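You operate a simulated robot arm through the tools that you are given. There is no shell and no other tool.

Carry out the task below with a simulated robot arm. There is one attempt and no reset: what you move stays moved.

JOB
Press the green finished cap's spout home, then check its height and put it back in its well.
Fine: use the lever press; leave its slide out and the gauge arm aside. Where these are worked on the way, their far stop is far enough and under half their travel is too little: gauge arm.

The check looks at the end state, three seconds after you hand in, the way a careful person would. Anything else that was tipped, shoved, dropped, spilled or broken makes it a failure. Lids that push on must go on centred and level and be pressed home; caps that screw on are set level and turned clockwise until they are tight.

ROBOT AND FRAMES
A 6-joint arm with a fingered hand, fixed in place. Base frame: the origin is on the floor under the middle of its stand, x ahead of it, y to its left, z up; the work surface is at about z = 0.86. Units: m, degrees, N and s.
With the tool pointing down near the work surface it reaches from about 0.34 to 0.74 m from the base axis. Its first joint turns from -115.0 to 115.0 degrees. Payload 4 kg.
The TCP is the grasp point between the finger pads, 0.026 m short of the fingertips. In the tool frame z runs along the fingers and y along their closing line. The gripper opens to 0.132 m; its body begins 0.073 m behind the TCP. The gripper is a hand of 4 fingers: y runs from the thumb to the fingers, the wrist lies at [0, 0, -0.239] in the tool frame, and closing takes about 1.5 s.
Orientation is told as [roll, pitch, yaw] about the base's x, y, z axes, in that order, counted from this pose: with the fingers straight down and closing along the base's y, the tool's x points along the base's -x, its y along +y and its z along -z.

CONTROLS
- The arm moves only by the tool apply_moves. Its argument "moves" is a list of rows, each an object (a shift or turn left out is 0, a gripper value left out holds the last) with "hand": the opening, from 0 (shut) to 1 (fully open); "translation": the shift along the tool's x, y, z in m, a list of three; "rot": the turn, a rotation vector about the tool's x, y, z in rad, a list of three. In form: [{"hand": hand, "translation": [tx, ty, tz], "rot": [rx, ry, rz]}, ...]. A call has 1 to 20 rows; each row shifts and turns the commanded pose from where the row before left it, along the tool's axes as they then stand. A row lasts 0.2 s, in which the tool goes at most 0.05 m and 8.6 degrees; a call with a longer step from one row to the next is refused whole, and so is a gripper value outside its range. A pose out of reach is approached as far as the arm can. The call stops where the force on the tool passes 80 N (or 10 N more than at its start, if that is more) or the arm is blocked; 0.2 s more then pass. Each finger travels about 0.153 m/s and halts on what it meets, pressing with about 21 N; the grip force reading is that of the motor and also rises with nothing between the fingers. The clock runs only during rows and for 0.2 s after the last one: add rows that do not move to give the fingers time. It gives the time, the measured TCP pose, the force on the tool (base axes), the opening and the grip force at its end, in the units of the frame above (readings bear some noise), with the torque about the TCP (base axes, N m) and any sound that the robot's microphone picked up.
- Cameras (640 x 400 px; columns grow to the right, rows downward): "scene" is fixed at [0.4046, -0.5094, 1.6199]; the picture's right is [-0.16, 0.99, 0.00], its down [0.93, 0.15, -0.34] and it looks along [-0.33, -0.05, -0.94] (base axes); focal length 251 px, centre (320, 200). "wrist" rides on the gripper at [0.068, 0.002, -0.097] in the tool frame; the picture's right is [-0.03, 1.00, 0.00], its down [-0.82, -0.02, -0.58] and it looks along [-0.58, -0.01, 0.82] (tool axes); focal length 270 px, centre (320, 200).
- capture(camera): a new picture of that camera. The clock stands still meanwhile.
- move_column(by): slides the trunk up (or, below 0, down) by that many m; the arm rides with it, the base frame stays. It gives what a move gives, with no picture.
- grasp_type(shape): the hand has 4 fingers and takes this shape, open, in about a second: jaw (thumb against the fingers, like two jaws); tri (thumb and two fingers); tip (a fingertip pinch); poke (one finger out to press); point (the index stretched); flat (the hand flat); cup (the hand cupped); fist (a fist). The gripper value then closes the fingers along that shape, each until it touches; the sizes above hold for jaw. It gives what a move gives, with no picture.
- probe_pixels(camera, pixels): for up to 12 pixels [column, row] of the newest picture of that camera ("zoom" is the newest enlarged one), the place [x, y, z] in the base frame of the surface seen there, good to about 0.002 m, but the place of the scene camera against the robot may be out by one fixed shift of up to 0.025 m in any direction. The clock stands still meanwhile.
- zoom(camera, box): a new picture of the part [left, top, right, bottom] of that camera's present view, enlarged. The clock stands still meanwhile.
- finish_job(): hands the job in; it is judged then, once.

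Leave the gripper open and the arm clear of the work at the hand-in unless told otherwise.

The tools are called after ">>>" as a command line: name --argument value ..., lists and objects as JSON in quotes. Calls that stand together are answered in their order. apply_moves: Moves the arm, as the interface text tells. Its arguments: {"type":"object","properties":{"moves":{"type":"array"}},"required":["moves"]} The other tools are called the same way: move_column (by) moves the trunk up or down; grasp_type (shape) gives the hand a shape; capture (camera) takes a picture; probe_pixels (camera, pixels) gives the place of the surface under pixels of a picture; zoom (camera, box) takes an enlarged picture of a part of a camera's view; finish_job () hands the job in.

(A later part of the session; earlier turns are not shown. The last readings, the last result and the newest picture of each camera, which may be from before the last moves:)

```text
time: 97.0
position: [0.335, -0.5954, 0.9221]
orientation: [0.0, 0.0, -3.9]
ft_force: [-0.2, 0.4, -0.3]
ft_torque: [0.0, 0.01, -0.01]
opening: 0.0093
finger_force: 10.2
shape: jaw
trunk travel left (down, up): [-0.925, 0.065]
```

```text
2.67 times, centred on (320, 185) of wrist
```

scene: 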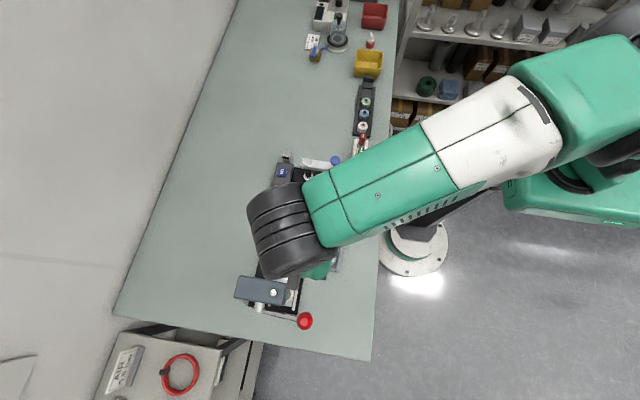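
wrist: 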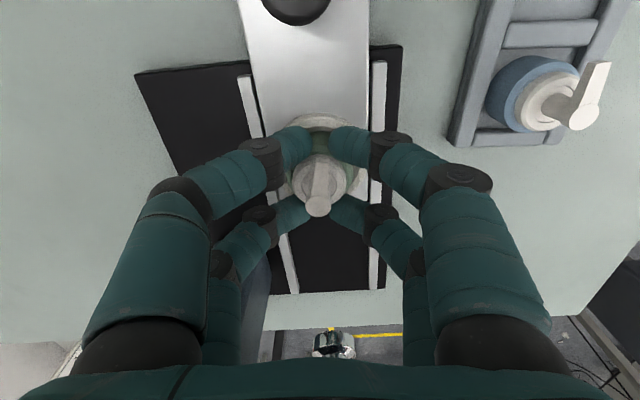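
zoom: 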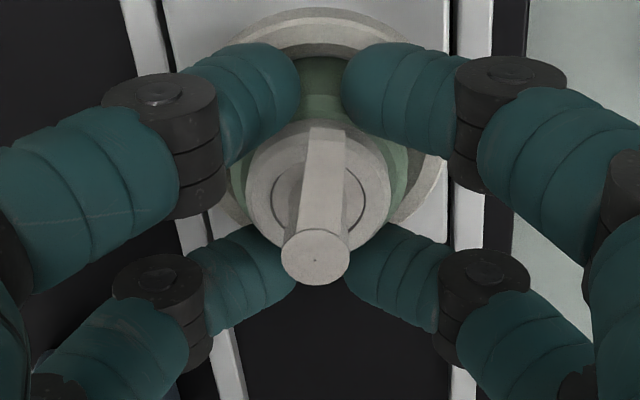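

The cap is held (opening 0.0093). I'll lift it straight out of the nest, rise to z≈1.03 and carry it toward the gauge ring.

>>> apply_moves --moves '[{"translation": [0, 0, -0.004]}, {"translation": [0, 0, -0.008]}, {"translation": [0, 0, -0.015]}, {"translation": [0, 0, -0.025]}, {"translation": [0, 0, -0.03]}, {"translation": [0, 0, -0.028]}, {"translation": [0.0366, -0.0015, 0]}, {"translation": [0.0366, -0.0015, 0]}, {"translation": [0.03, -0.0012, 0]}, {}]'

>>> capture --camera "wrist"

>>> zoom --camera "wrist" --box '[250, 110, 390, 260]'

```text
time: 99.2
position: [0.2287, -0.5928, 1.0345]
orientation: [-0.1, 0.0, -3.9]
ft_force: [0.1, 0.8, -1.1]
ft_torque: [-0.05, 0.02, 0.02]
opening: 0.0096
finger_force: 10.2
shape: jaw
trunk travel left (down, up): [-0.925, 0.065]
```

```text
taken
```

wrist: 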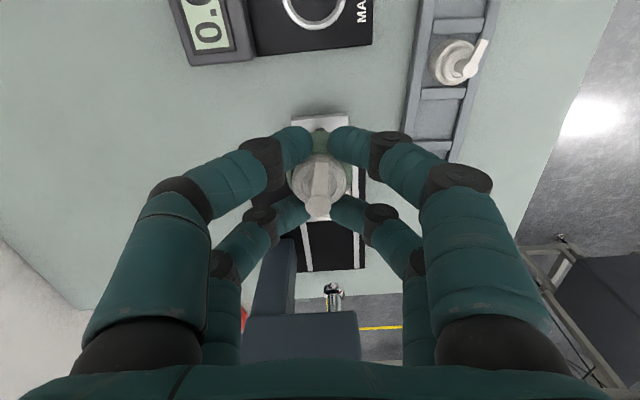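

```text
2.67 times, centred on (320, 185) of wrist
```

zoom: 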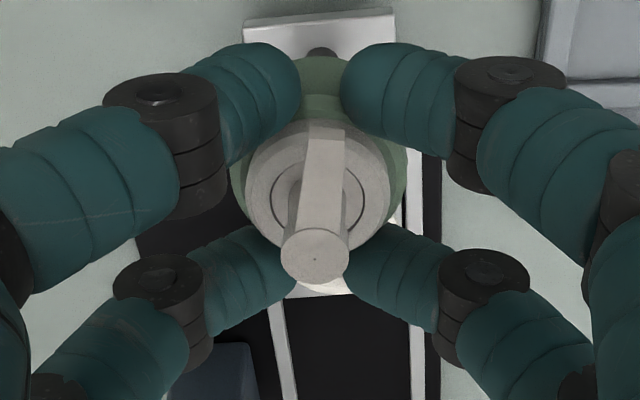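

Cap still level in the grip. Moving on 4 cm in −x so the gauge ring comes fully into view.

>>> apply_moves --moves '[{"translation": [0.02, -0.001, 0]}, {"translation": [0.02, -0.001, 0]}, {}, {}]'

>>> capture --camera "wrist"

>>> zoom --camera "wrist" --box '[230, 0, 390, 110]'

```text
time: 100.2
position: [0.1904, -0.5936, 1.0337]
orientation: [0.0, 0.1, -4.0]
ft_force: [-0.6, -1.1, 0.0]
ft_torque: [0.04, 0.01, -0.01]
opening: 0.0094
finger_force: 10.3
shape: jaw
trunk travel left (down, up): [-0.925, 0.065]
```

```text
taken
```

wrist: 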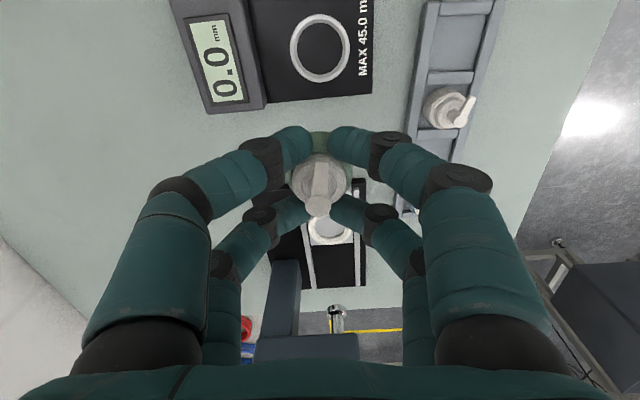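

```text
3.64 times, centred on (310, 55) of wrist
```

zoom: 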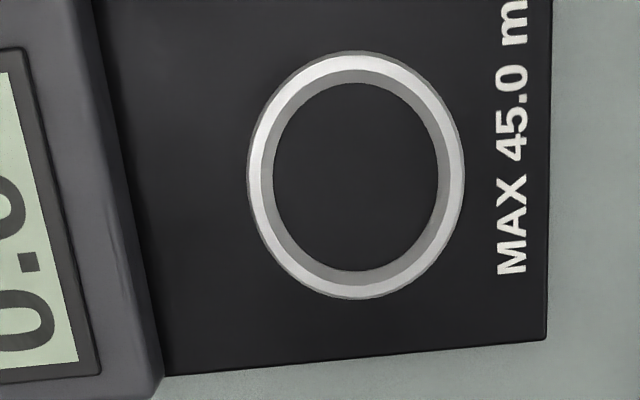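

Now the ring is clear. Probing its top edge, its floor and the display housing's edge.

>>> probe_pixels --camera "zoom" --pixels '[[254, 178], [458, 178], [357, 58], [357, 294], [290, 90], [425, 90], [290, 265], [425, 265], [357, 180], [280, 180], [435, 180], [135, 200]]'

>>> apply_moves --moves '[{}]'

>>> probe_pixels --camera "wrist" --pixels '[[317, 207], [317, 200], [317, 215], [298, 175], [342, 175], [319, 140], [324, 160]]'

```text
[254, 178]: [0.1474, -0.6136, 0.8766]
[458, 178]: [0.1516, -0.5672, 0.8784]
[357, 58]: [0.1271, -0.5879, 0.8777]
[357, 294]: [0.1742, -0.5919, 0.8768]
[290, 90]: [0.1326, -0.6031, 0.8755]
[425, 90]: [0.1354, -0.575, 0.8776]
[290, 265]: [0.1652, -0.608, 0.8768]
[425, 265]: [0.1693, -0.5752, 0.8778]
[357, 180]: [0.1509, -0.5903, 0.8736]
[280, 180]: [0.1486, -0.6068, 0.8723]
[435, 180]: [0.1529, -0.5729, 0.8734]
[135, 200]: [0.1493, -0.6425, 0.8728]
```

```text
time: 100.6
position: [0.1911, -0.5925, 1.0342]
orientation: [0.0, -0.1, -3.9]
ft_force: [0.0, 0.3, 0.0]
ft_torque: [0.03, -0.01, 0.01]
opening: 0.0092
finger_force: 10.3
shape: jaw
trunk travel left (down, up): [-0.925, 0.065]
```

```text
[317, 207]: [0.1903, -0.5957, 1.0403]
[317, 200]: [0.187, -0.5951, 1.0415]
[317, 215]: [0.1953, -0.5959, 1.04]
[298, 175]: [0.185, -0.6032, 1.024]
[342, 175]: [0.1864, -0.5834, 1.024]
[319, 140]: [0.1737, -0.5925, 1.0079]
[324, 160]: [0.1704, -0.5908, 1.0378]
```

Ring centre ≈(0.1504, −0.5903), floor ≈0.873, ring top 0.878. The wrist camera on its bracket would come near the gauge pivot at yaw −4°, so I'll turn the hand to yaw ≈−45° here first (camera then hangs clear), and look.

>>> apply_moves --moves '[{"rot": [0, 0, 0.1431]}, {"rot": [0, 0, 0.1431]}, {"rot": [0, 0, 0.1431]}, {"rot": [0, 0, 0.1431]}, {"rot": [0, 0, 0.1431]}, {}, {}]'

>>> capture --camera "wrist"

>>> capture --camera "scene"

>>> zoom --camera "scene" --box '[250, 140, 370, 240]'

```text
time: 102.2
position: [0.1914, -0.5925, 1.0328]
orientation: [0.0, 0.0, -44.9]
ft_force: [0.7, 0.0, 0.4]
ft_torque: [0.03, -0.01, -0.05]
opening: 0.0092
finger_force: 10.0
shape: jaw
trunk travel left (down, up): [-0.925, 0.065]
```

```text
taken
```

wrist: 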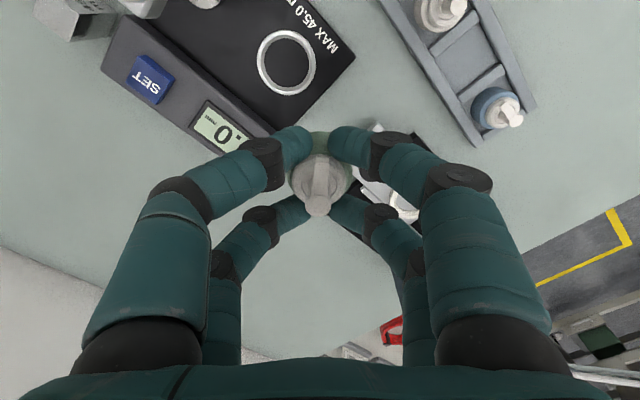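

```text
taken
```

scene: 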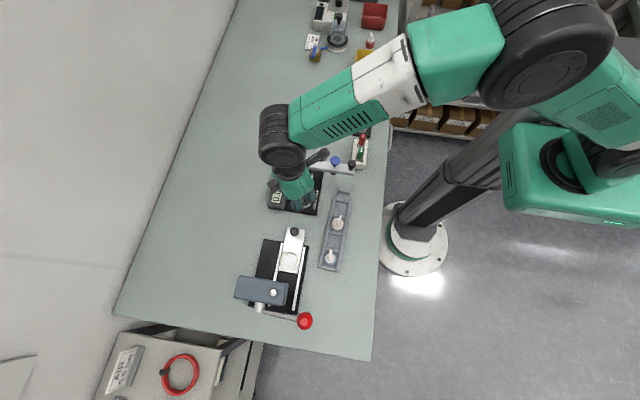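

```text
4.00 times, centred on (310, 190) of scene
```

zoom: 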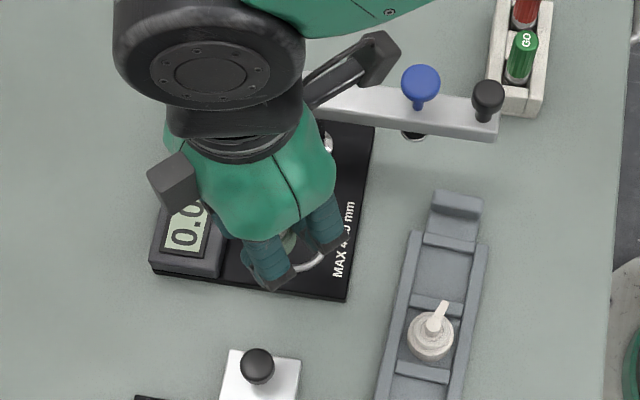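

I see the camera on its bracket at (378, 58). Probing its extent in the scene view.

>>> probe_pixels --camera "zoom" --pixels '[[385, 40], [395, 55], [375, 75], [365, 85], [370, 45], [345, 55], [320, 95], [420, 85], [487, 95], [350, 100], [172, 180], [445, 125]]'

```text
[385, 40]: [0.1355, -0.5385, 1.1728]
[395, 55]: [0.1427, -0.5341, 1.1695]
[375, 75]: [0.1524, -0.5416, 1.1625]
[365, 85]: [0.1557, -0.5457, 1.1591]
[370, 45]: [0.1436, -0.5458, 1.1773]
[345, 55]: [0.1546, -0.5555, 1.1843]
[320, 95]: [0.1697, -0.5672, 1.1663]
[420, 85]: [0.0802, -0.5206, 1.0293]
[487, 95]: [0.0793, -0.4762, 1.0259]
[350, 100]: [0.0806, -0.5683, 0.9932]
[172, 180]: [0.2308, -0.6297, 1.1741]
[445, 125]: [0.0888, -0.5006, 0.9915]
```

The camera will clear the blue knob and the fingers the pivot at this yaw. Moving over the ring and down to z≈0.962, then re-checking.

>>> apply_moves --moves '[{"translation": [0.0153, -0.0137, 0]}, {"translation": [0.0153, -0.0137, 0]}, {}, {"translation": [0, 0, 0.025]}, {"translation": [0, 0, 0.025]}, {"translation": [0, 0, 0.02]}, {}, {}]'

>>> capture --camera "wrist"

>>> zoom --camera "wrist" --box '[250, 90, 390, 260]'

>>> zoom --camera "scene" --box '[250, 140, 370, 240]'

```text
time: 104.0
position: [0.1518, -0.5898, 0.9606]
orientation: [-0.1, 0.0, -44.9]
ft_force: [0.1, 0.8, -0.4]
ft_torque: [0.0, 0.0, -0.02]
opening: 0.0094
finger_force: 10.2
shape: jaw
trunk travel left (down, up): [-0.925, 0.065]
```

```text
taken
```

wrist: 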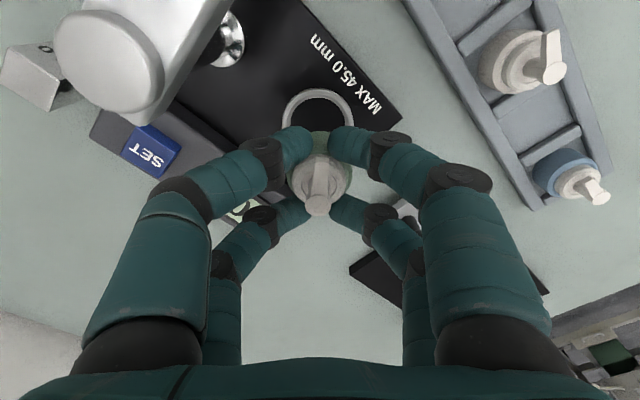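

```text
2.35 times, centred on (320, 175) of wrist
```

zoom: 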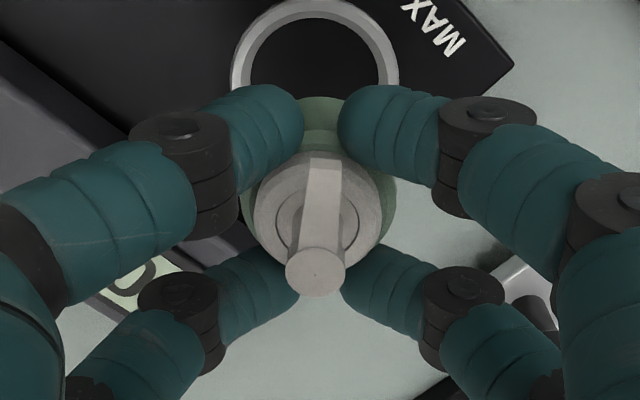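

```text
4.00 times, centred on (310, 190) of scene
```

zoom: 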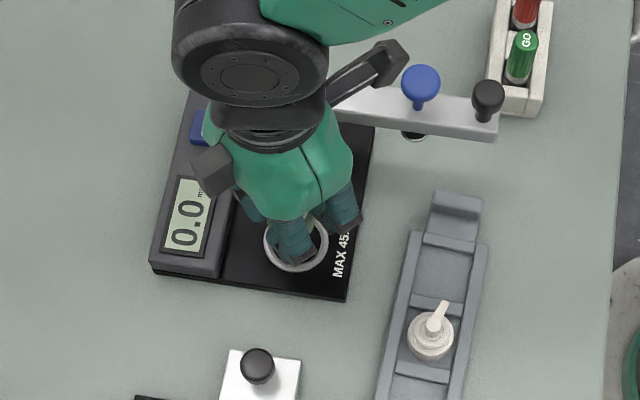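

Probing the ring arc, the cap's spout and body, and the pivot knob.

>>> probe_pixels --camera "zoom" --pixels '[[239, 70], [256, 30], [285, 10], [312, 6], [345, 10], [372, 30], [390, 65], [315, 272], [315, 250], [315, 292], [322, 105], [262, 215]]'

>>> probe_pixels --camera "wrist" --pixels '[[110, 65], [155, 90], [120, 20], [265, 145], [210, 190], [160, 200], [344, 190], [294, 190]]'

>>> apply_moves --moves '[{}]'

>>> apply_moves --moves '[{}]'

```text
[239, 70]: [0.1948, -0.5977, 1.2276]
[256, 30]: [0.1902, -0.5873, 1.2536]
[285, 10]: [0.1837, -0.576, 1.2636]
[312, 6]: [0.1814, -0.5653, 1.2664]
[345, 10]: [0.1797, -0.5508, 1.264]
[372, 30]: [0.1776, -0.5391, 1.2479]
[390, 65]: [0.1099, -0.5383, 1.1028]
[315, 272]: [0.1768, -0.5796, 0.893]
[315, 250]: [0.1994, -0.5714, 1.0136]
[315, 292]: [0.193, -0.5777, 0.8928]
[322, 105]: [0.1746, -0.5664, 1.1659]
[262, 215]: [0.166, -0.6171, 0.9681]
```

```text
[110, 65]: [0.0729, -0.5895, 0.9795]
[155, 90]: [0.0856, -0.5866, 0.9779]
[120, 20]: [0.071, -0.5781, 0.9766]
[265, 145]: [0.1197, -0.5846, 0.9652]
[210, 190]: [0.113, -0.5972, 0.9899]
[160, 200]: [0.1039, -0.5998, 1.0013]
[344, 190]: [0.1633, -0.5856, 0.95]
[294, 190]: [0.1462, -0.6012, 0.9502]
```

```text
time: 104.4
position: [0.1518, -0.59, 0.9614]
orientation: [0.0, 0.1, -44.9]
ft_force: [0.4, -0.7, -0.3]
ft_torque: [-0.02, 0.03, -0.01]
opening: 0.0095
finger_force: 9.8
shape: jaw
trunk travel left (down, up): [-0.925, 0.065]
```

```text
time: 104.8
position: [0.1513, -0.591, 0.961]
orientation: [0.0, 0.0, -44.9]
ft_force: [0.1, -0.3, 0.0]
ft_torque: [0.0, -0.01, 0.0]
opening: 0.0092
finger_force: 10.2
shape: jaw
trunk travel left (down, up): [-0.925, 0.065]
```

That zoom was the scene one; I'll probe the same points in the wrist picture instead.

>>> probe_pixels --camera "wrist" --pixels '[[285.5, 119.7], [292.8, 102.7], [305.1, 94.1], [316.6, 92.4], [330.6, 94.1], [342.1, 102.7], [349.8, 117.6], [317.9, 205.6], [317.9, 196.3], [317.9, 214.1], [320.9, 136], [320.9, 120]]'

```text
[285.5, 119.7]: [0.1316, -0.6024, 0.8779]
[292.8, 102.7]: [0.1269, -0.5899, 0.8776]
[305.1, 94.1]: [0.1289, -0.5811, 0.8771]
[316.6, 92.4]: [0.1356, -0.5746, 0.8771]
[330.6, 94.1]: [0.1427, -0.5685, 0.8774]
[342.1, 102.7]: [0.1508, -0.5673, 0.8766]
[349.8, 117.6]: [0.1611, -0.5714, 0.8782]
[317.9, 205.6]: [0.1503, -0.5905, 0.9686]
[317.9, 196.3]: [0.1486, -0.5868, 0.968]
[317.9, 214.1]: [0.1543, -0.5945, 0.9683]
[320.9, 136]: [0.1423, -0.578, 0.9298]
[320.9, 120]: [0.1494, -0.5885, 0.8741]
```

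The cap's axis (0.1507, −0.5907) is within 1 mm of the ring centre (0.1504, −0.5903). Lowering to z≈0.921, then in small steps.

>>> apply_moves --moves '[{"translation": [0.0008, 0.0002, 0.015]}, {"translation": [0, 0, 0.015]}, {"translation": [0, 0, 0.01]}, {}]'

>>> apply_moves --moves '[{"translation": [0, 0, 0.003]}, {"translation": [0, 0, 0.002]}, {}]'

>>> apply_moves --moves '[{"translation": [0, 0, 0.002]}, {}]'

```text
time: 105.8
position: [0.1496, -0.5888, 0.9224]
orientation: [0.0, 0.0, -45.0]
ft_force: [0.4, -0.1, 0.0]
ft_torque: [-0.05, 0.02, -0.02]
opening: 0.0094
finger_force: 9.7
shape: jaw
trunk travel left (down, up): [-0.925, 0.065]
```

```text
time: 106.6
position: [0.1506, -0.5893, 0.9171]
orientation: [0.1, -0.1, -44.8]
ft_force: [0.2, 0.2, 0.1]
ft_torque: [0.03, 0.06, -0.02]
opening: 0.0095
finger_force: 10.4
shape: jaw
trunk travel left (down, up): [-0.925, 0.065]
```

```text
time: 107.2
position: [0.1518, -0.5892, 0.9135]
orientation: [-0.1, 0.0, -44.8]
ft_force: [0.3, -0.3, 0.0]
ft_torque: [0.0, 0.03, 0.01]
opening: 0.0093
finger_force: 9.8
shape: jaw
trunk travel left (down, up): [-0.925, 0.065]
```

>>> apply_moves --moves '[{"translation": [0, 0, 0.0015]}, {}]'

>>> apply_moves --moves '[{"translation": [0, 0, 0.0015]}, {}]'

>>> apply_moves --moves '[{"translation": [0, 0, 0.001]}, {}]'

```text
time: 107.8
position: [0.1515, -0.5888, 0.913]
orientation: [0.0, 0.0, -44.9]
ft_force: [0.1, 0.5, -0.6]
ft_torque: [0.01, 0.03, 0.0]
opening: 0.0093
finger_force: 10.5
shape: jaw
trunk travel left (down, up): [-0.925, 0.065]
```

```text
time: 108.4
position: [0.1503, -0.5884, 0.9113]
orientation: [0.0, 0.0, -44.9]
ft_force: [-0.1, -0.5, -0.6]
ft_torque: [0.02, -0.01, -0.01]
opening: 0.0095
finger_force: 9.9
shape: jaw
trunk travel left (down, up): [-0.925, 0.065]
```

```text
time: 109.0
position: [0.1505, -0.5885, 0.9107]
orientation: [0.0, 0.0, -44.9]
ft_force: [0.2, 0.5, -0.3]
ft_torque: [-0.02, 0.0, 0.02]
opening: 0.0094
finger_force: 9.9
shape: jaw
trunk travel left (down, up): [-0.925, 0.065]
```

>>> apply_moves --moves '[{"translation": [0, 0, 0.001]}, {}]'

>>> apply_moves --moves '[{"translation": [0, 0, 0.001]}, {}]'

>>> zoom --camera "wrist" --box '[250, 90, 390, 260]'

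```text
time: 109.6
position: [0.1511, -0.59, 0.9106]
orientation: [0.0, 0.0, -45.0]
ft_force: [1.4, 0.7, 3.9]
ft_torque: [0.05, 0.09, 0.0]
opening: 0.0092
finger_force: 10.0
shape: jaw
trunk travel left (down, up): [-0.925, 0.065]
```

```text
time: 110.2
position: [0.1488, -0.5895, 0.9088]
orientation: [-0.2, 0.0, -44.9]
ft_force: [3.1, -0.3, 9.0]
ft_torque: [0.03, -0.04, -0.05]
opening: 0.0095
finger_force: 9.3
shape: jaw
trunk travel left (down, up): [-0.925, 0.065]
```

```text
2.35 times, centred on (320, 175) of wrist
```

zoom: 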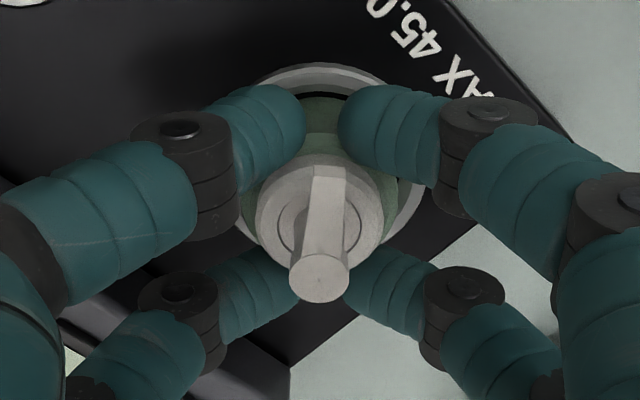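

It rests on the anvil (9 N). I'll relieve 1 mm, open only to ~0.032 m, and look.

>>> apply_moves --moves '[{"translation": [0, 0, -0.001]}, {"hand": 0.12}, {"hand": 0.18}, {"hand": 0.24}, {}, {}]'

>>> capture --camera "wrist"

>>> zoom --camera "wrist" --box '[250, 90, 390, 260]'

```text
time: 111.6
position: [0.1495, -0.5891, 0.9104]
orientation: [0.0, 0.0, -44.9]
ft_force: [-0.4, -0.8, 0.1]
ft_torque: [0.02, -0.02, -0.01]
opening: 0.0314
finger_force: 0.1
shape: jaw
trunk travel left (down, up): [-0.925, 0.065]
```

```text
taken
```

wrist: 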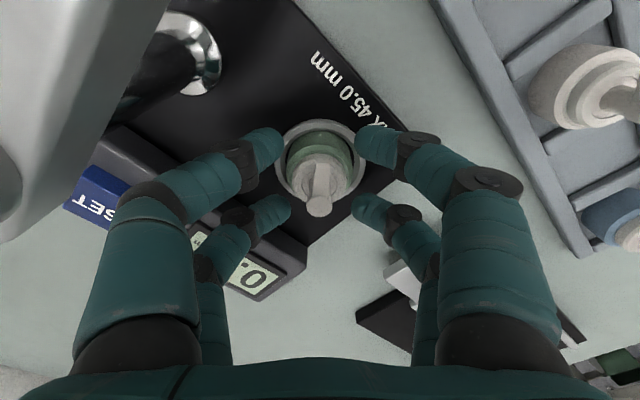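

```text
2.35 times, centred on (320, 175) of wrist
```

zoom: 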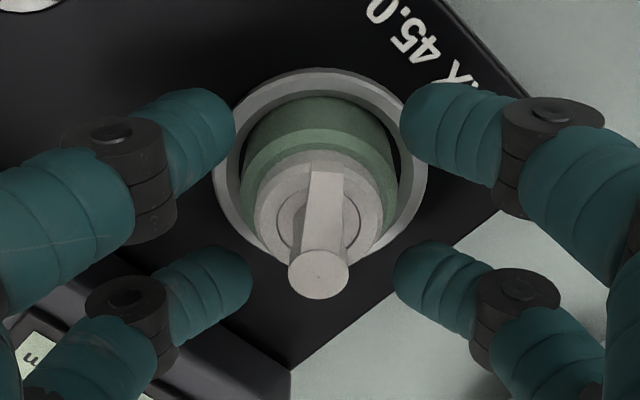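

The cap stands level in the gauge ring. I'll lift straight up, then look at the gauge arm's black handle and the plug-gauge stand near it.

>>> apply_moves --moves '[{"translation": [0, 0, -0.01]}, {"translation": [0, 0, -0.03]}, {"translation": [0, 0, -0.045]}, {"translation": [0, 0, -0.045]}, {"translation": [0, 0, -0.045]}, {"translation": [0, 0, -0.03]}, {}, {}]'

>>> capture --camera "scene"

>>> zoom --camera "scene" --box '[310, 110, 390, 190]'

>>> capture --camera "wrist"

```text
time: 113.4
position: [0.1504, -0.5904, 1.1141]
orientation: [-0.1, 0.0, -44.9]
ft_force: [0.9, -0.4, 0.7]
ft_torque: [-0.02, 0.01, 0.0]
opening: 0.0316
finger_force: 0.1
shape: jaw
trunk travel left (down, up): [-0.925, 0.065]
```

```text
taken
```

scene: 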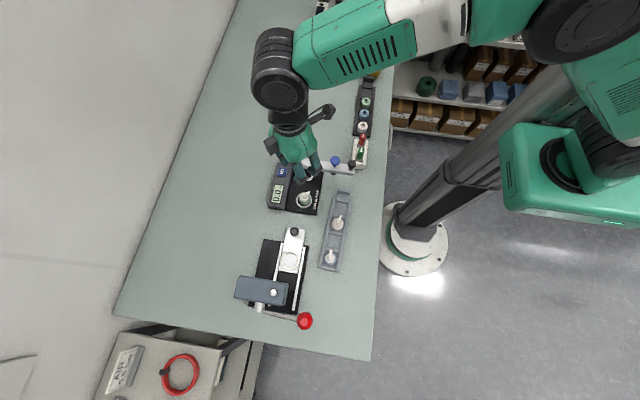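

```text
5.00 times, centred on (350, 150) of scene
```

zoom: 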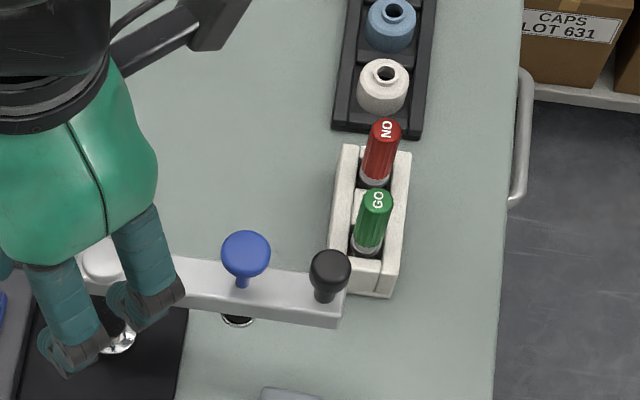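

```text
taken
```

wrist: 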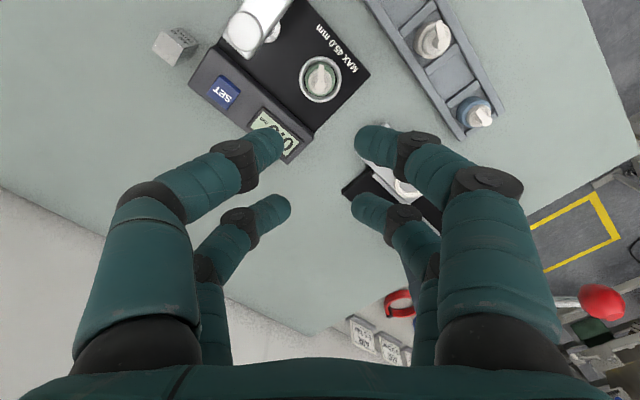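

Probing the plug stand and the arm's knobs in this scene zoom... the newest zoom is this scene one.

>>> probe_pixels --camera "zoom" --pixels '[[375, 200], [383, 130], [370, 275], [345, 150], [337, 230], [385, 290], [330, 265], [330, 290], [245, 248], [240, 280], [338, 315], [280, 275]]'

```text
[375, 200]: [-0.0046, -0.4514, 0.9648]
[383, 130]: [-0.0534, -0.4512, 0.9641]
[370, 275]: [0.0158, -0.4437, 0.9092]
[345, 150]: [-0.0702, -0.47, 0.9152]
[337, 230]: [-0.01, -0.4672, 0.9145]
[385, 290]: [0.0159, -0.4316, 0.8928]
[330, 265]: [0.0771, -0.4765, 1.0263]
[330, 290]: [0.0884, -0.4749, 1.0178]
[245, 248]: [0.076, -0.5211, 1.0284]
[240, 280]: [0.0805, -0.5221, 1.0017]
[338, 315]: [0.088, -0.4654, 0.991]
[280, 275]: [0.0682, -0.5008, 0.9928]
```

The plug stand is low and >6 cm away from the black knob, so it's no obstacle, but the blue knob sits only 45 mm from the black one. With yaw −90° the fingers stay clear of it, so I'll turn the hand to −90° and move above the black knob at ≈(0.072, −0.467).

>>> apply_moves --moves '[{"rot": [0, 0, 0.1312]}, {"rot": [0, 0, 0.1312]}, {"rot": [0, 0, 0.1312]}, {"rot": [0, 0, 0.1312]}, {"rot": [0, 0, 0.1312]}, {"rot": [0, 0, 0.1312]}, {}, {"translation": [0.0309, -0.0197, 0]}, {"translation": [0.0309, -0.0197, 0]}, {"translation": [0.0309, -0.0197, 0]}, {"translation": [0.0309, -0.0197, 0]}, {}, {}]'

>>> capture --camera "wrist"

>>> capture --camera "scene"

```text
time: 116.2
position: [0.072, -0.4662, 1.1137]
orientation: [0.0, 0.0, -89.9]
ft_force: [-0.3, 0.0, -0.3]
ft_torque: [-0.02, -0.01, -0.02]
opening: 0.0314
finger_force: 0.1
shape: jaw
trunk travel left (down, up): [-0.925, 0.065]
```

```text
taken
```

wrist: 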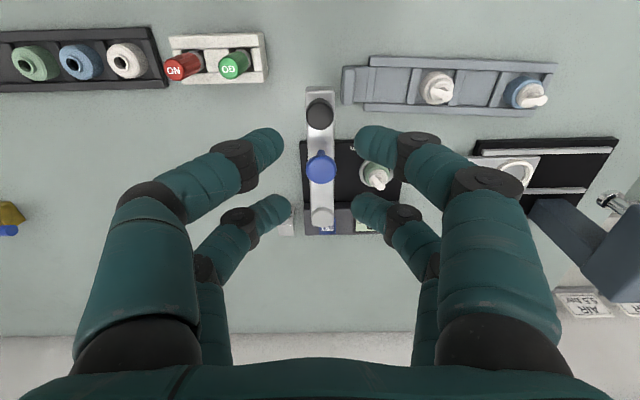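

```text
taken
```

scene: 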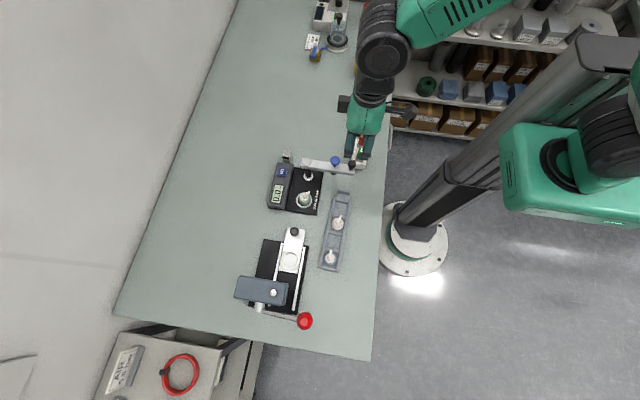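

Yaw −90° is reachable. The black knob is at (320, 113), blue at (321, 167), pivot at (321, 217). Probing them precisely.

>>> zoom --camera "wrist" --box '[270, 80, 400, 250]'

>>> probe_pixels --camera "wrist" --pixels '[[320, 113], [310, 113], [331, 113], [320, 101], [320, 123], [320, 127], [321, 167], [308, 165], [335, 165], [321, 217], [310, 140], [318, 143]]'

```text
2.35 times, centred on (335, 165) of wrist
```

zoom: 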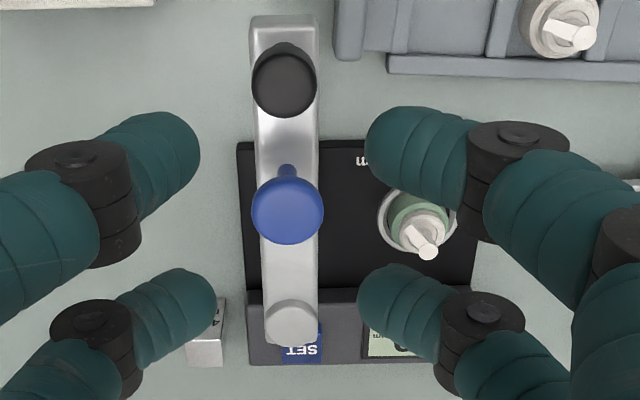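

```text
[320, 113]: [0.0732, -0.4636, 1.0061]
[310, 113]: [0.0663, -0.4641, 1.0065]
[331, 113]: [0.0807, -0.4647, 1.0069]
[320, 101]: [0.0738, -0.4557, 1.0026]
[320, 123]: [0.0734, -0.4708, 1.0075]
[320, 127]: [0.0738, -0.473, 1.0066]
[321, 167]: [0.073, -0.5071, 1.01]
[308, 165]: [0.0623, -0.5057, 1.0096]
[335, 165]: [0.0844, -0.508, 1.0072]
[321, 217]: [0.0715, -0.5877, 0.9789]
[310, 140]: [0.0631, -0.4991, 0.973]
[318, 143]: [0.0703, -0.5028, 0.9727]
```

Pivot (0.0715, −0.5877); black knob radius 0.123 at angle 89°, blue radius 0.080; the ring sits at 0.079 and −2°, so the arm must swing ~91° clockwise. I'll descend around the black knob to z≈1.008.

>>> apply_moves --moves '[{"translation": [0.0017, 0.0015, 0.03]}, {"translation": [0, 0, 0.03]}, {"translation": [0, 0, 0.025]}, {}]'

>>> capture --camera "wrist"

>>> zoom --camera "scene" --box '[310, 110, 390, 190]'

```text
time: 117.2
position: [0.0746, -0.4632, 1.0311]
orientation: [0.0, -0.1, -90.0]
ft_force: [-0.8, 0.4, -0.3]
ft_torque: [0.0, -0.02, 0.0]
opening: 0.0312
finger_force: 0.0
shape: jaw
trunk travel left (down, up): [-0.925, 0.065]
```

```text
taken
```

wrist: 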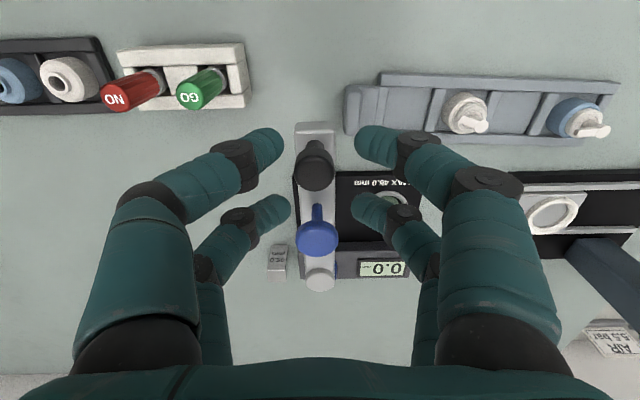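

```text
5.00 times, centred on (350, 150) of scene
```

zoom: 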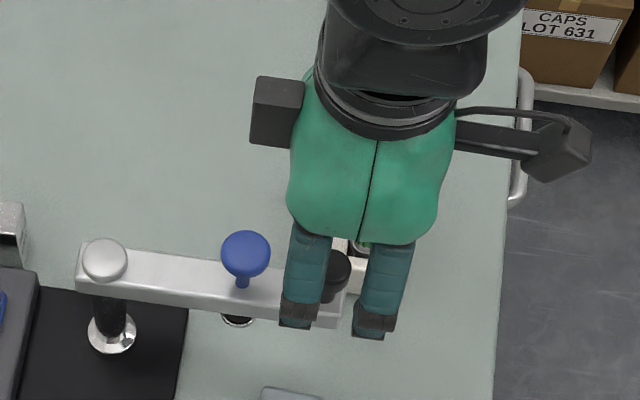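

Aligned within 2 mm (knob at (316, 170)). Shifting −1.5 mm in x and descending to z≈1.008, then closing the cage.

>>> apply_moves --moves '[{"translation": [-0.001, -0.0015, 0.012]}, {"translation": [0, 0, 0.01]}, {}, {"hand": 0.12}, {"hand": 0.0}, {}, {}]'

>>> capture --camera "wrist"

>>> zoom --camera "wrist" --box '[250, 120, 390, 300]'

```text
time: 118.8
position: [0.0707, -0.4652, 1.0089]
orientation: [0.0, -0.1, -90.1]
ft_force: [0.5, -0.8, -0.6]
ft_torque: [0.0, -0.02, 0.0]
opening: 0.0002
finger_force: 21.8
shape: jaw
trunk travel left (down, up): [-0.925, 0.065]
```

```text
taken
```

wrist: 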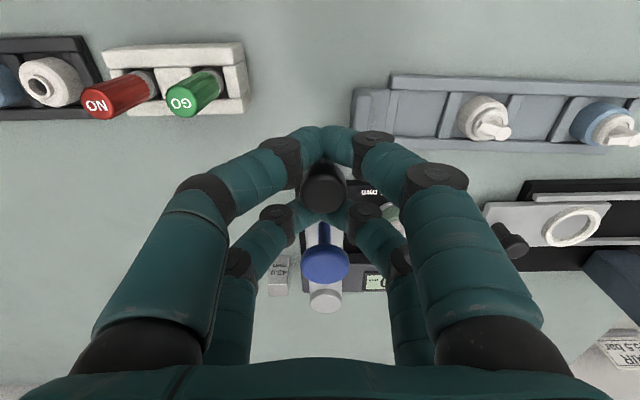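

```text
2.22 times, centred on (320, 210) of wrist
```

zoom: 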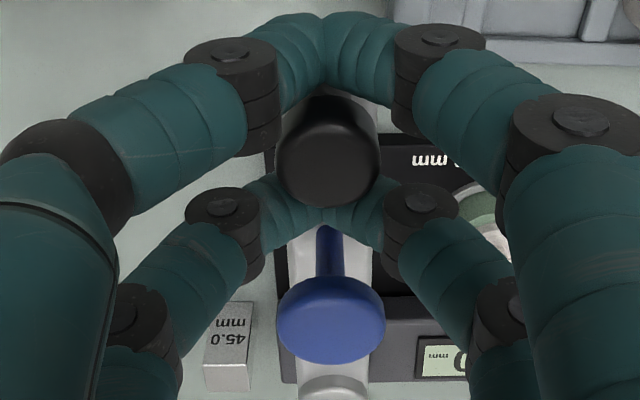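

The black knob is caged. I'll swing the arm clockwise along its arc, first ~18°, and read the force.

>>> apply_moves --moves '[{"translation": [-0.0004, 0.0064, 0]}, {"translation": [-0.0005, 0.0065, 0]}, {"translation": [-0.0011, 0.0064, 0]}, {"translation": [-0.0011, 0.0063, 0]}, {"translation": [-0.0017, 0.0062, 0]}, {"translation": [-0.0018, 0.0062, 0]}, {}]'

>>> zoom --camera "scene" --box '[260, 130, 380, 220]'

```text
time: 120.4
position: [0.1081, -0.4717, 1.0085]
orientation: [0.1, 0.0, -90.0]
ft_force: [0.5, 4.2, 1.5]
ft_torque: [0.04, -0.01, -0.08]
opening: 0.0
finger_force: 20.9
shape: jaw
trunk travel left (down, up): [-0.925, 0.065]
```

```text
4.44 times, centred on (320, 175) of scene
```

zoom: 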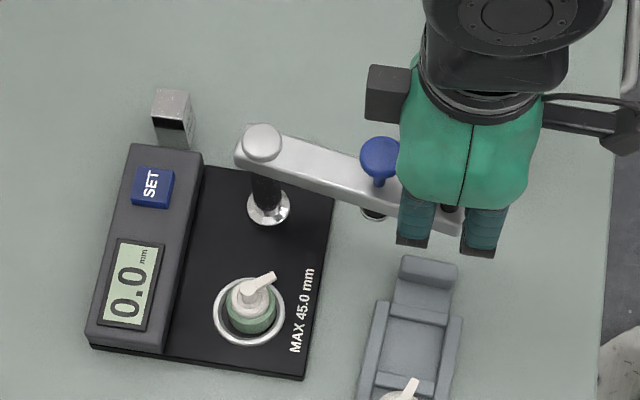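

The arm follows. Force is small (4 N, slightly inward), so I'll add 1 mm outward and continue the arc to ~35°.

>>> apply_moves --moves '[{"translation": [-0.0014, 0.0064, 0]}, {"translation": [-0.0022, 0.0062, 0]}, {"translation": [-0.0028, 0.0058, 0]}, {"translation": [-0.0031, 0.0057, 0]}, {"translation": [-0.0034, 0.0054, 0]}, {"translation": [-0.0037, 0.0053, 0]}, {"translation": [-0.004, 0.005, 0]}, {"translation": [-0.0042, 0.0049, 0]}, {"translation": [-0.0045, 0.0046, 0]}, {"translation": [-0.0047, 0.0044, 0]}, {"translation": [-0.005, 0.0041, 0]}, {"translation": [-0.0052, 0.0038, 0]}, {}]'

>>> zoom --camera "scene" --box '[260, 130, 380, 220]'

```text
time: 123.2
position: [0.1709, -0.5154, 1.0088]
orientation: [0.0, -0.2, -90.0]
ft_force: [4.8, 3.1, 1.2]
ft_torque: [0.02, -0.03, 0.04]
opening: 0.0
finger_force: 21.3
shape: jaw
trunk travel left (down, up): [-0.925, 0.065]
```

```text
4.44 times, centred on (320, 175) of scene
```

zoom: 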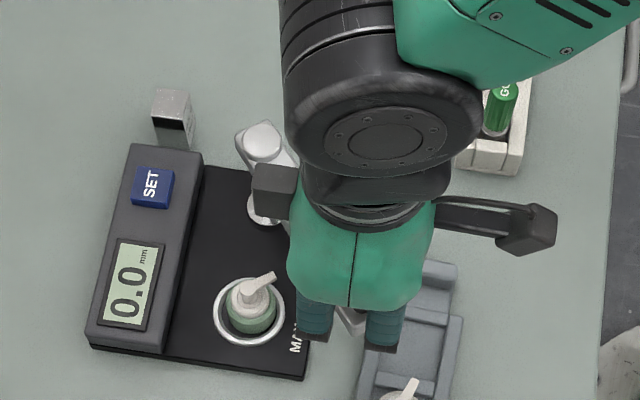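

At ~36° now. Before swinging the probe over the spout I want to see the height of the probe tip under the bar, so I'll look with the wrist camera.

>>> capture --camera "wrist"

>>> zoom --camera "wrist" --box '[220, 120, 420, 300]'

```text
taken
```

wrist: 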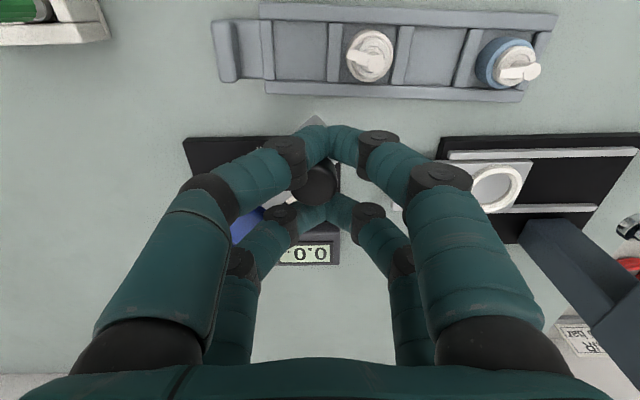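

```text
2.22 times, centred on (320, 210) of wrist
```

zoom: 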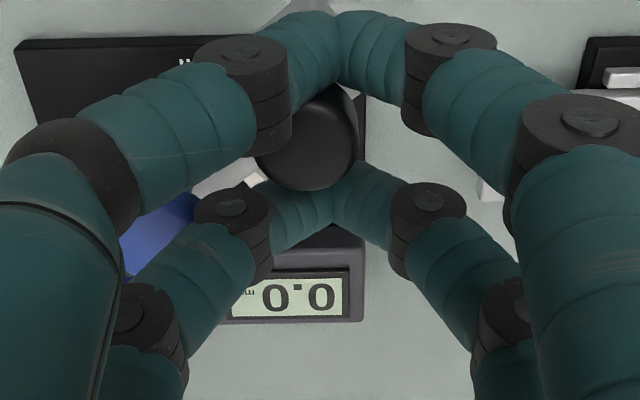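

The left finger joint is very close to the blue knob at this angle. I'll rotate the hand +36° about the caged knob so the fingers straddle the arm line instead, which takes them away from the blue knob.

>>> apply_moves --moves '[{"rot": [0, 0, -0.105]}, {"rot": [0, 0, -0.105]}, {"rot": [0, 0, -0.105]}, {"rot": [0, 0, -0.105]}, {"rot": [0, 0, -0.105]}, {"rot": [0, 0, -0.105]}, {}]'

>>> capture --camera "wrist"

>>> zoom --camera "wrist" --box '[180, 120, 420, 300]'

>>> zoom --camera "scene" --box '[260, 130, 380, 220]'

```text
time: 124.8
position: [0.1713, -0.5151, 1.0085]
orientation: [0.0, 0.0, -53.8]
ft_force: [0.2, 0.2, -0.8]
ft_torque: [0.01, 0.01, 0.01]
opening: 0.0
finger_force: 21.0
shape: jaw
trunk travel left (down, up): [-0.925, 0.065]
```

```text
taken
```

wrist: 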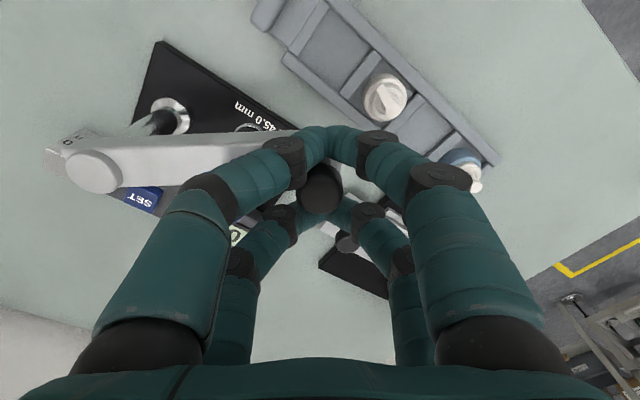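

```text
2.22 times, centred on (300, 210) of wrist
```

zoom: 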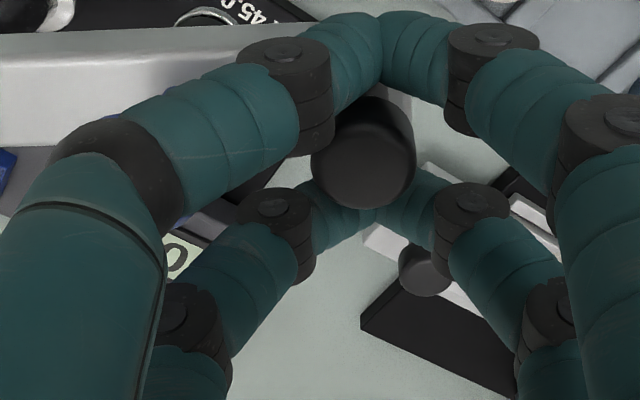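

```text
4.44 times, centred on (320, 175) of scene
```

zoom: 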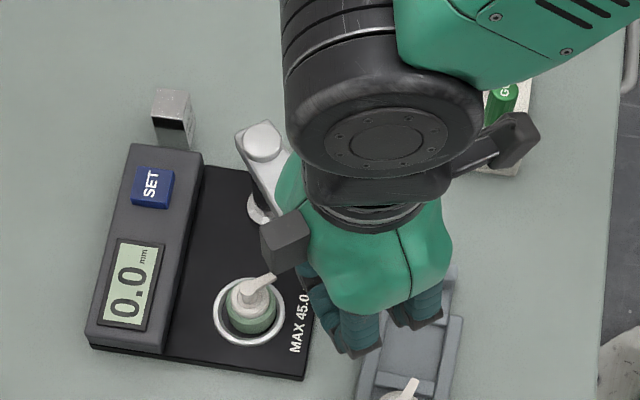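

Force dropped to zero. I'll continue the swing in 4° steps with the hand turning along with the arm, to about 12°, then look.

>>> apply_moves --moves '[{"translation": [-0.0086, -0.0003, 0]}, {"rot": [0, 0, 0.0698]}, {"translation": [-0.0086, -0.0003, 0]}, {"rot": [0, 0, 0.0698]}, {"translation": [-0.0086, -0.0003, 0]}, {"rot": [0, 0, 0.0698]}, {"translation": [-0.0086, -0.0003, 0]}, {"rot": [0, 0, 0.0698]}, {"translation": [-0.0086, -0.0003, 0]}, {"rot": [0, 0, 0.0698]}, {}]'

>>> zoom --camera "scene" --box '[260, 130, 380, 220]'

>>> capture --camera "wrist"

```text
time: 127.2
position: [0.1907, -0.5539, 1.0071]
orientation: [-0.1, -0.1, -73.8]
ft_force: [-0.3, 0.3, 0.9]
ft_torque: [0.0, -0.03, 0.0]
opening: 0.0003
finger_force: 20.6
shape: jaw
trunk travel left (down, up): [-0.925, 0.065]
```

```text
4.44 times, centred on (320, 175) of scene
```

zoom: 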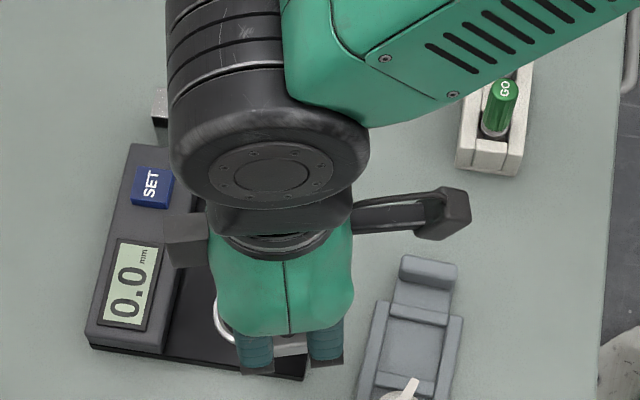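

```text
taken
```

wrist: 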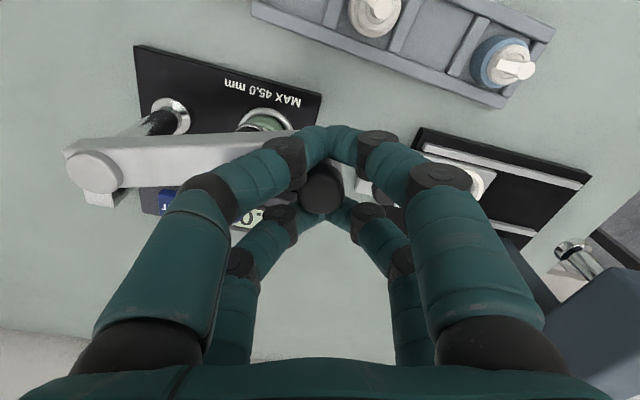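

At ~16°. Zooming near the cap to see the bar and any probe tip relative to the spout.

>>> zoom --camera "wrist" --box '[130, 70, 310, 220]'

```text
2.67 times, centred on (220, 145) of wrist
```

zoom: 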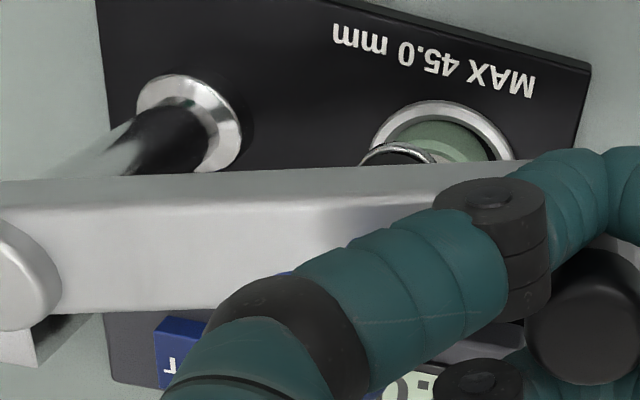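

The probe's chrome-ringed tip is visible at (395, 150) in the zoom, beside the cap. Probing its height against the cap's.

>>> probe_pixels --camera "zoom" --pixels '[[395, 146], [400, 155], [372, 158], [425, 152], [440, 150], [450, 130], [490, 150], [380, 180], [435, 158]]'

```text
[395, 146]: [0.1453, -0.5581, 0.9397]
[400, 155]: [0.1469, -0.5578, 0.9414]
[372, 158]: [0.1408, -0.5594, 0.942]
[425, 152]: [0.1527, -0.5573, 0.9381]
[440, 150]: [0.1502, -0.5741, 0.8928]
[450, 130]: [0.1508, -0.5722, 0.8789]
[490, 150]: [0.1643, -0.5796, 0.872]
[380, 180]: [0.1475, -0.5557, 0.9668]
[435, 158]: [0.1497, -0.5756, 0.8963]
```

The probe tip is at z≈0.938, 20 mm above the spout top (0.918), so it will pass over. Continuing to swing toward the far stop.

>>> apply_moves --moves '[{"translation": [-0.0086, -0.0003, 0]}, {"rot": [0, 0, 0.0698]}, {"translation": [-0.0086, -0.0003, 0]}, {"rot": [0, 0, 0.0698]}, {"translation": [-0.0086, -0.0003, 0]}, {"rot": [0, 0, 0.0698]}, {}]'

>>> apply_moves --moves '[{"translation": [-0.0043, -0.0001, 0]}, {"rot": [0, 0, 0.0349]}, {}]'

>>> apply_moves --moves '[{"translation": [-0.003, -0.0001, 0]}, {"rot": [0, 0, 0.0244]}, {}]'

```text
time: 128.8
position: [0.1936, -0.58, 1.0088]
orientation: [-0.1, 0.1, -85.9]
ft_force: [-0.2, -0.4, 0.1]
ft_torque: [0.01, -0.01, 0.02]
opening: 0.0
finger_force: 21.5
shape: jaw
trunk travel left (down, up): [-0.925, 0.065]
```

```text
time: 129.6
position: [0.1939, -0.5828, 1.0069]
orientation: [0.0, 0.0, -87.9]
ft_force: [0.3, -0.5, -0.4]
ft_torque: [-0.03, 0.02, -0.03]
opening: 0.0
finger_force: 21.2
shape: jaw
trunk travel left (down, up): [-0.925, 0.065]
```

```text
time: 130.4
position: [0.1941, -0.5854, 1.007]
orientation: [0.0, 0.0, -89.4]
ft_force: [-0.4, -1.2, 0.1]
ft_torque: [-0.04, 0.0, 0.02]
opening: 0.0001
finger_force: 21.0
shape: jaw
trunk travel left (down, up): [-0.925, 0.065]
```

>>> apply_moves --moves '[{"translation": [-0.003, 0, 0]}, {}]'

>>> apply_moves --moves '[{"translation": [-0.003, 0, 0]}, {}]'

>>> apply_moves --moves '[{"translation": [-0.002, 0, 0]}, {}]'

>>> capture --camera "wrist"

>>> zoom --camera "wrist" --box '[130, 60, 330, 240]'

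```text
time: 131.0
position: [0.1945, -0.5913, 1.0071]
orientation: [0.0, 0.0, -89.2]
ft_force: [0.7, -0.2, 0.7]
ft_torque: [-0.02, 0.01, 0.01]
opening: 0.0001
finger_force: 21.3
shape: jaw
trunk travel left (down, up): [-0.925, 0.065]
```

```text
time: 131.6
position: [0.1946, -0.5914, 1.0082]
orientation: [0.1, 0.2, -89.3]
ft_force: [-1.0, 4.0, -0.6]
ft_torque: [0.03, 0.04, 0.04]
opening: 0.0001
finger_force: 20.6
shape: jaw
trunk travel left (down, up): [-0.925, 0.065]
```

```text
time: 132.2
position: [0.1946, -0.5939, 1.0076]
orientation: [0.0, 0.2, -89.3]
ft_force: [-0.8, 9.3, -1.1]
ft_torque: [0.17, 0.02, 0.03]
opening: 0.0
finger_force: 21.1
shape: jaw
trunk travel left (down, up): [-0.925, 0.065]
```

```text
taken
```

wrist: 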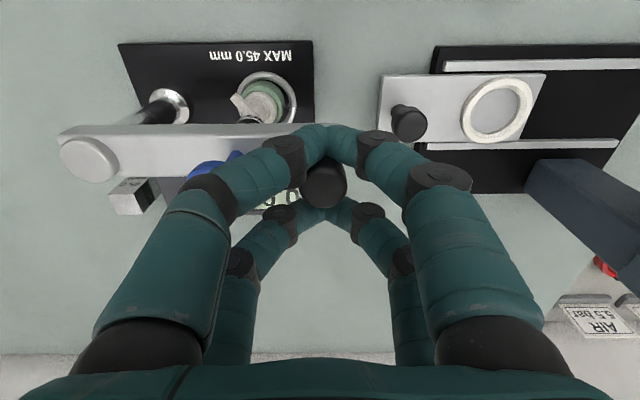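

```text
2.22 times, centred on (230, 150) of wrist
```

zoom: 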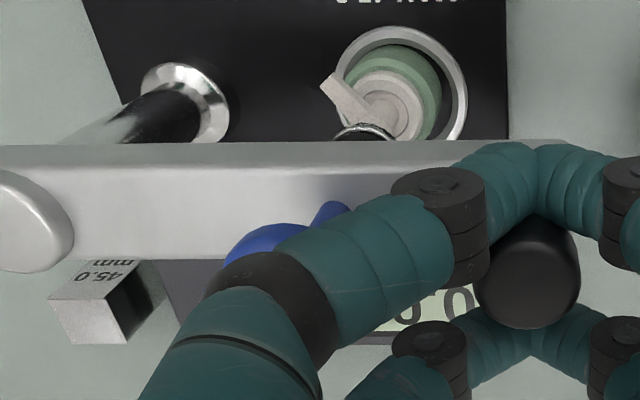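

The arm is at its far stop (9 N at about −3°). I'll relax 1 mm, open only ~1 cm (blue knob is close), and lift straight off.

>>> apply_moves --moves '[{"translation": [0.0015, 0, 0]}, {"hand": 0.07}, {}, {}, {"translation": [0, 0, -0.008]}, {"translation": [0, 0, -0.015]}, {"translation": [0, 0, -0.025]}, {"translation": [0, 0, -0.03]}, {}]'

>>> capture --camera "wrist"

>>> zoom --camera "scene" --box '[260, 140, 360, 230]'

```text
time: 134.2
position: [0.1947, -0.5909, 1.0872]
orientation: [-0.1, 0.0, -89.3]
ft_force: [-0.3, 0.9, -0.5]
ft_torque: [0.0, 0.04, 0.03]
opening: 0.0094
finger_force: 0.1
shape: jaw
trunk travel left (down, up): [-0.925, 0.065]
```

```text
taken
```

wrist: 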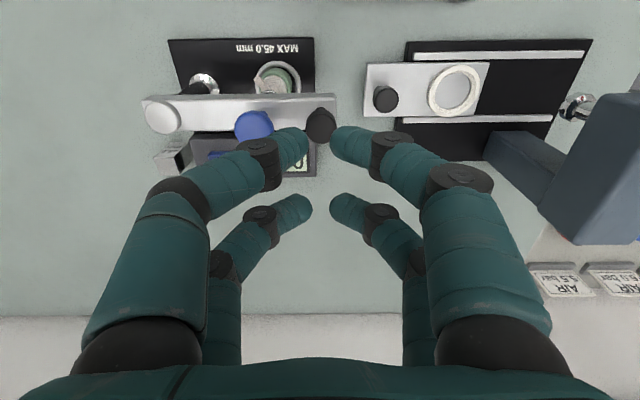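

```text
4.44 times, centred on (310, 185) of scene
```

zoom: 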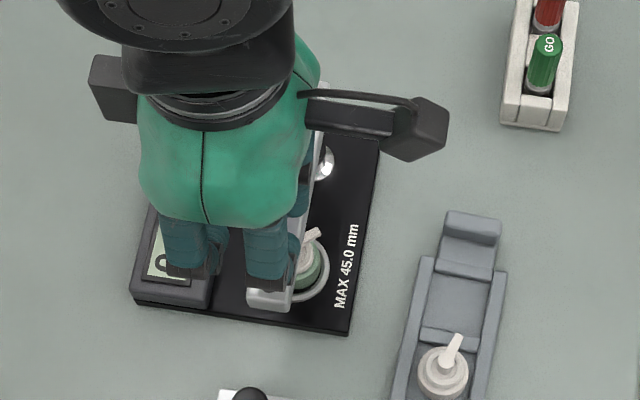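

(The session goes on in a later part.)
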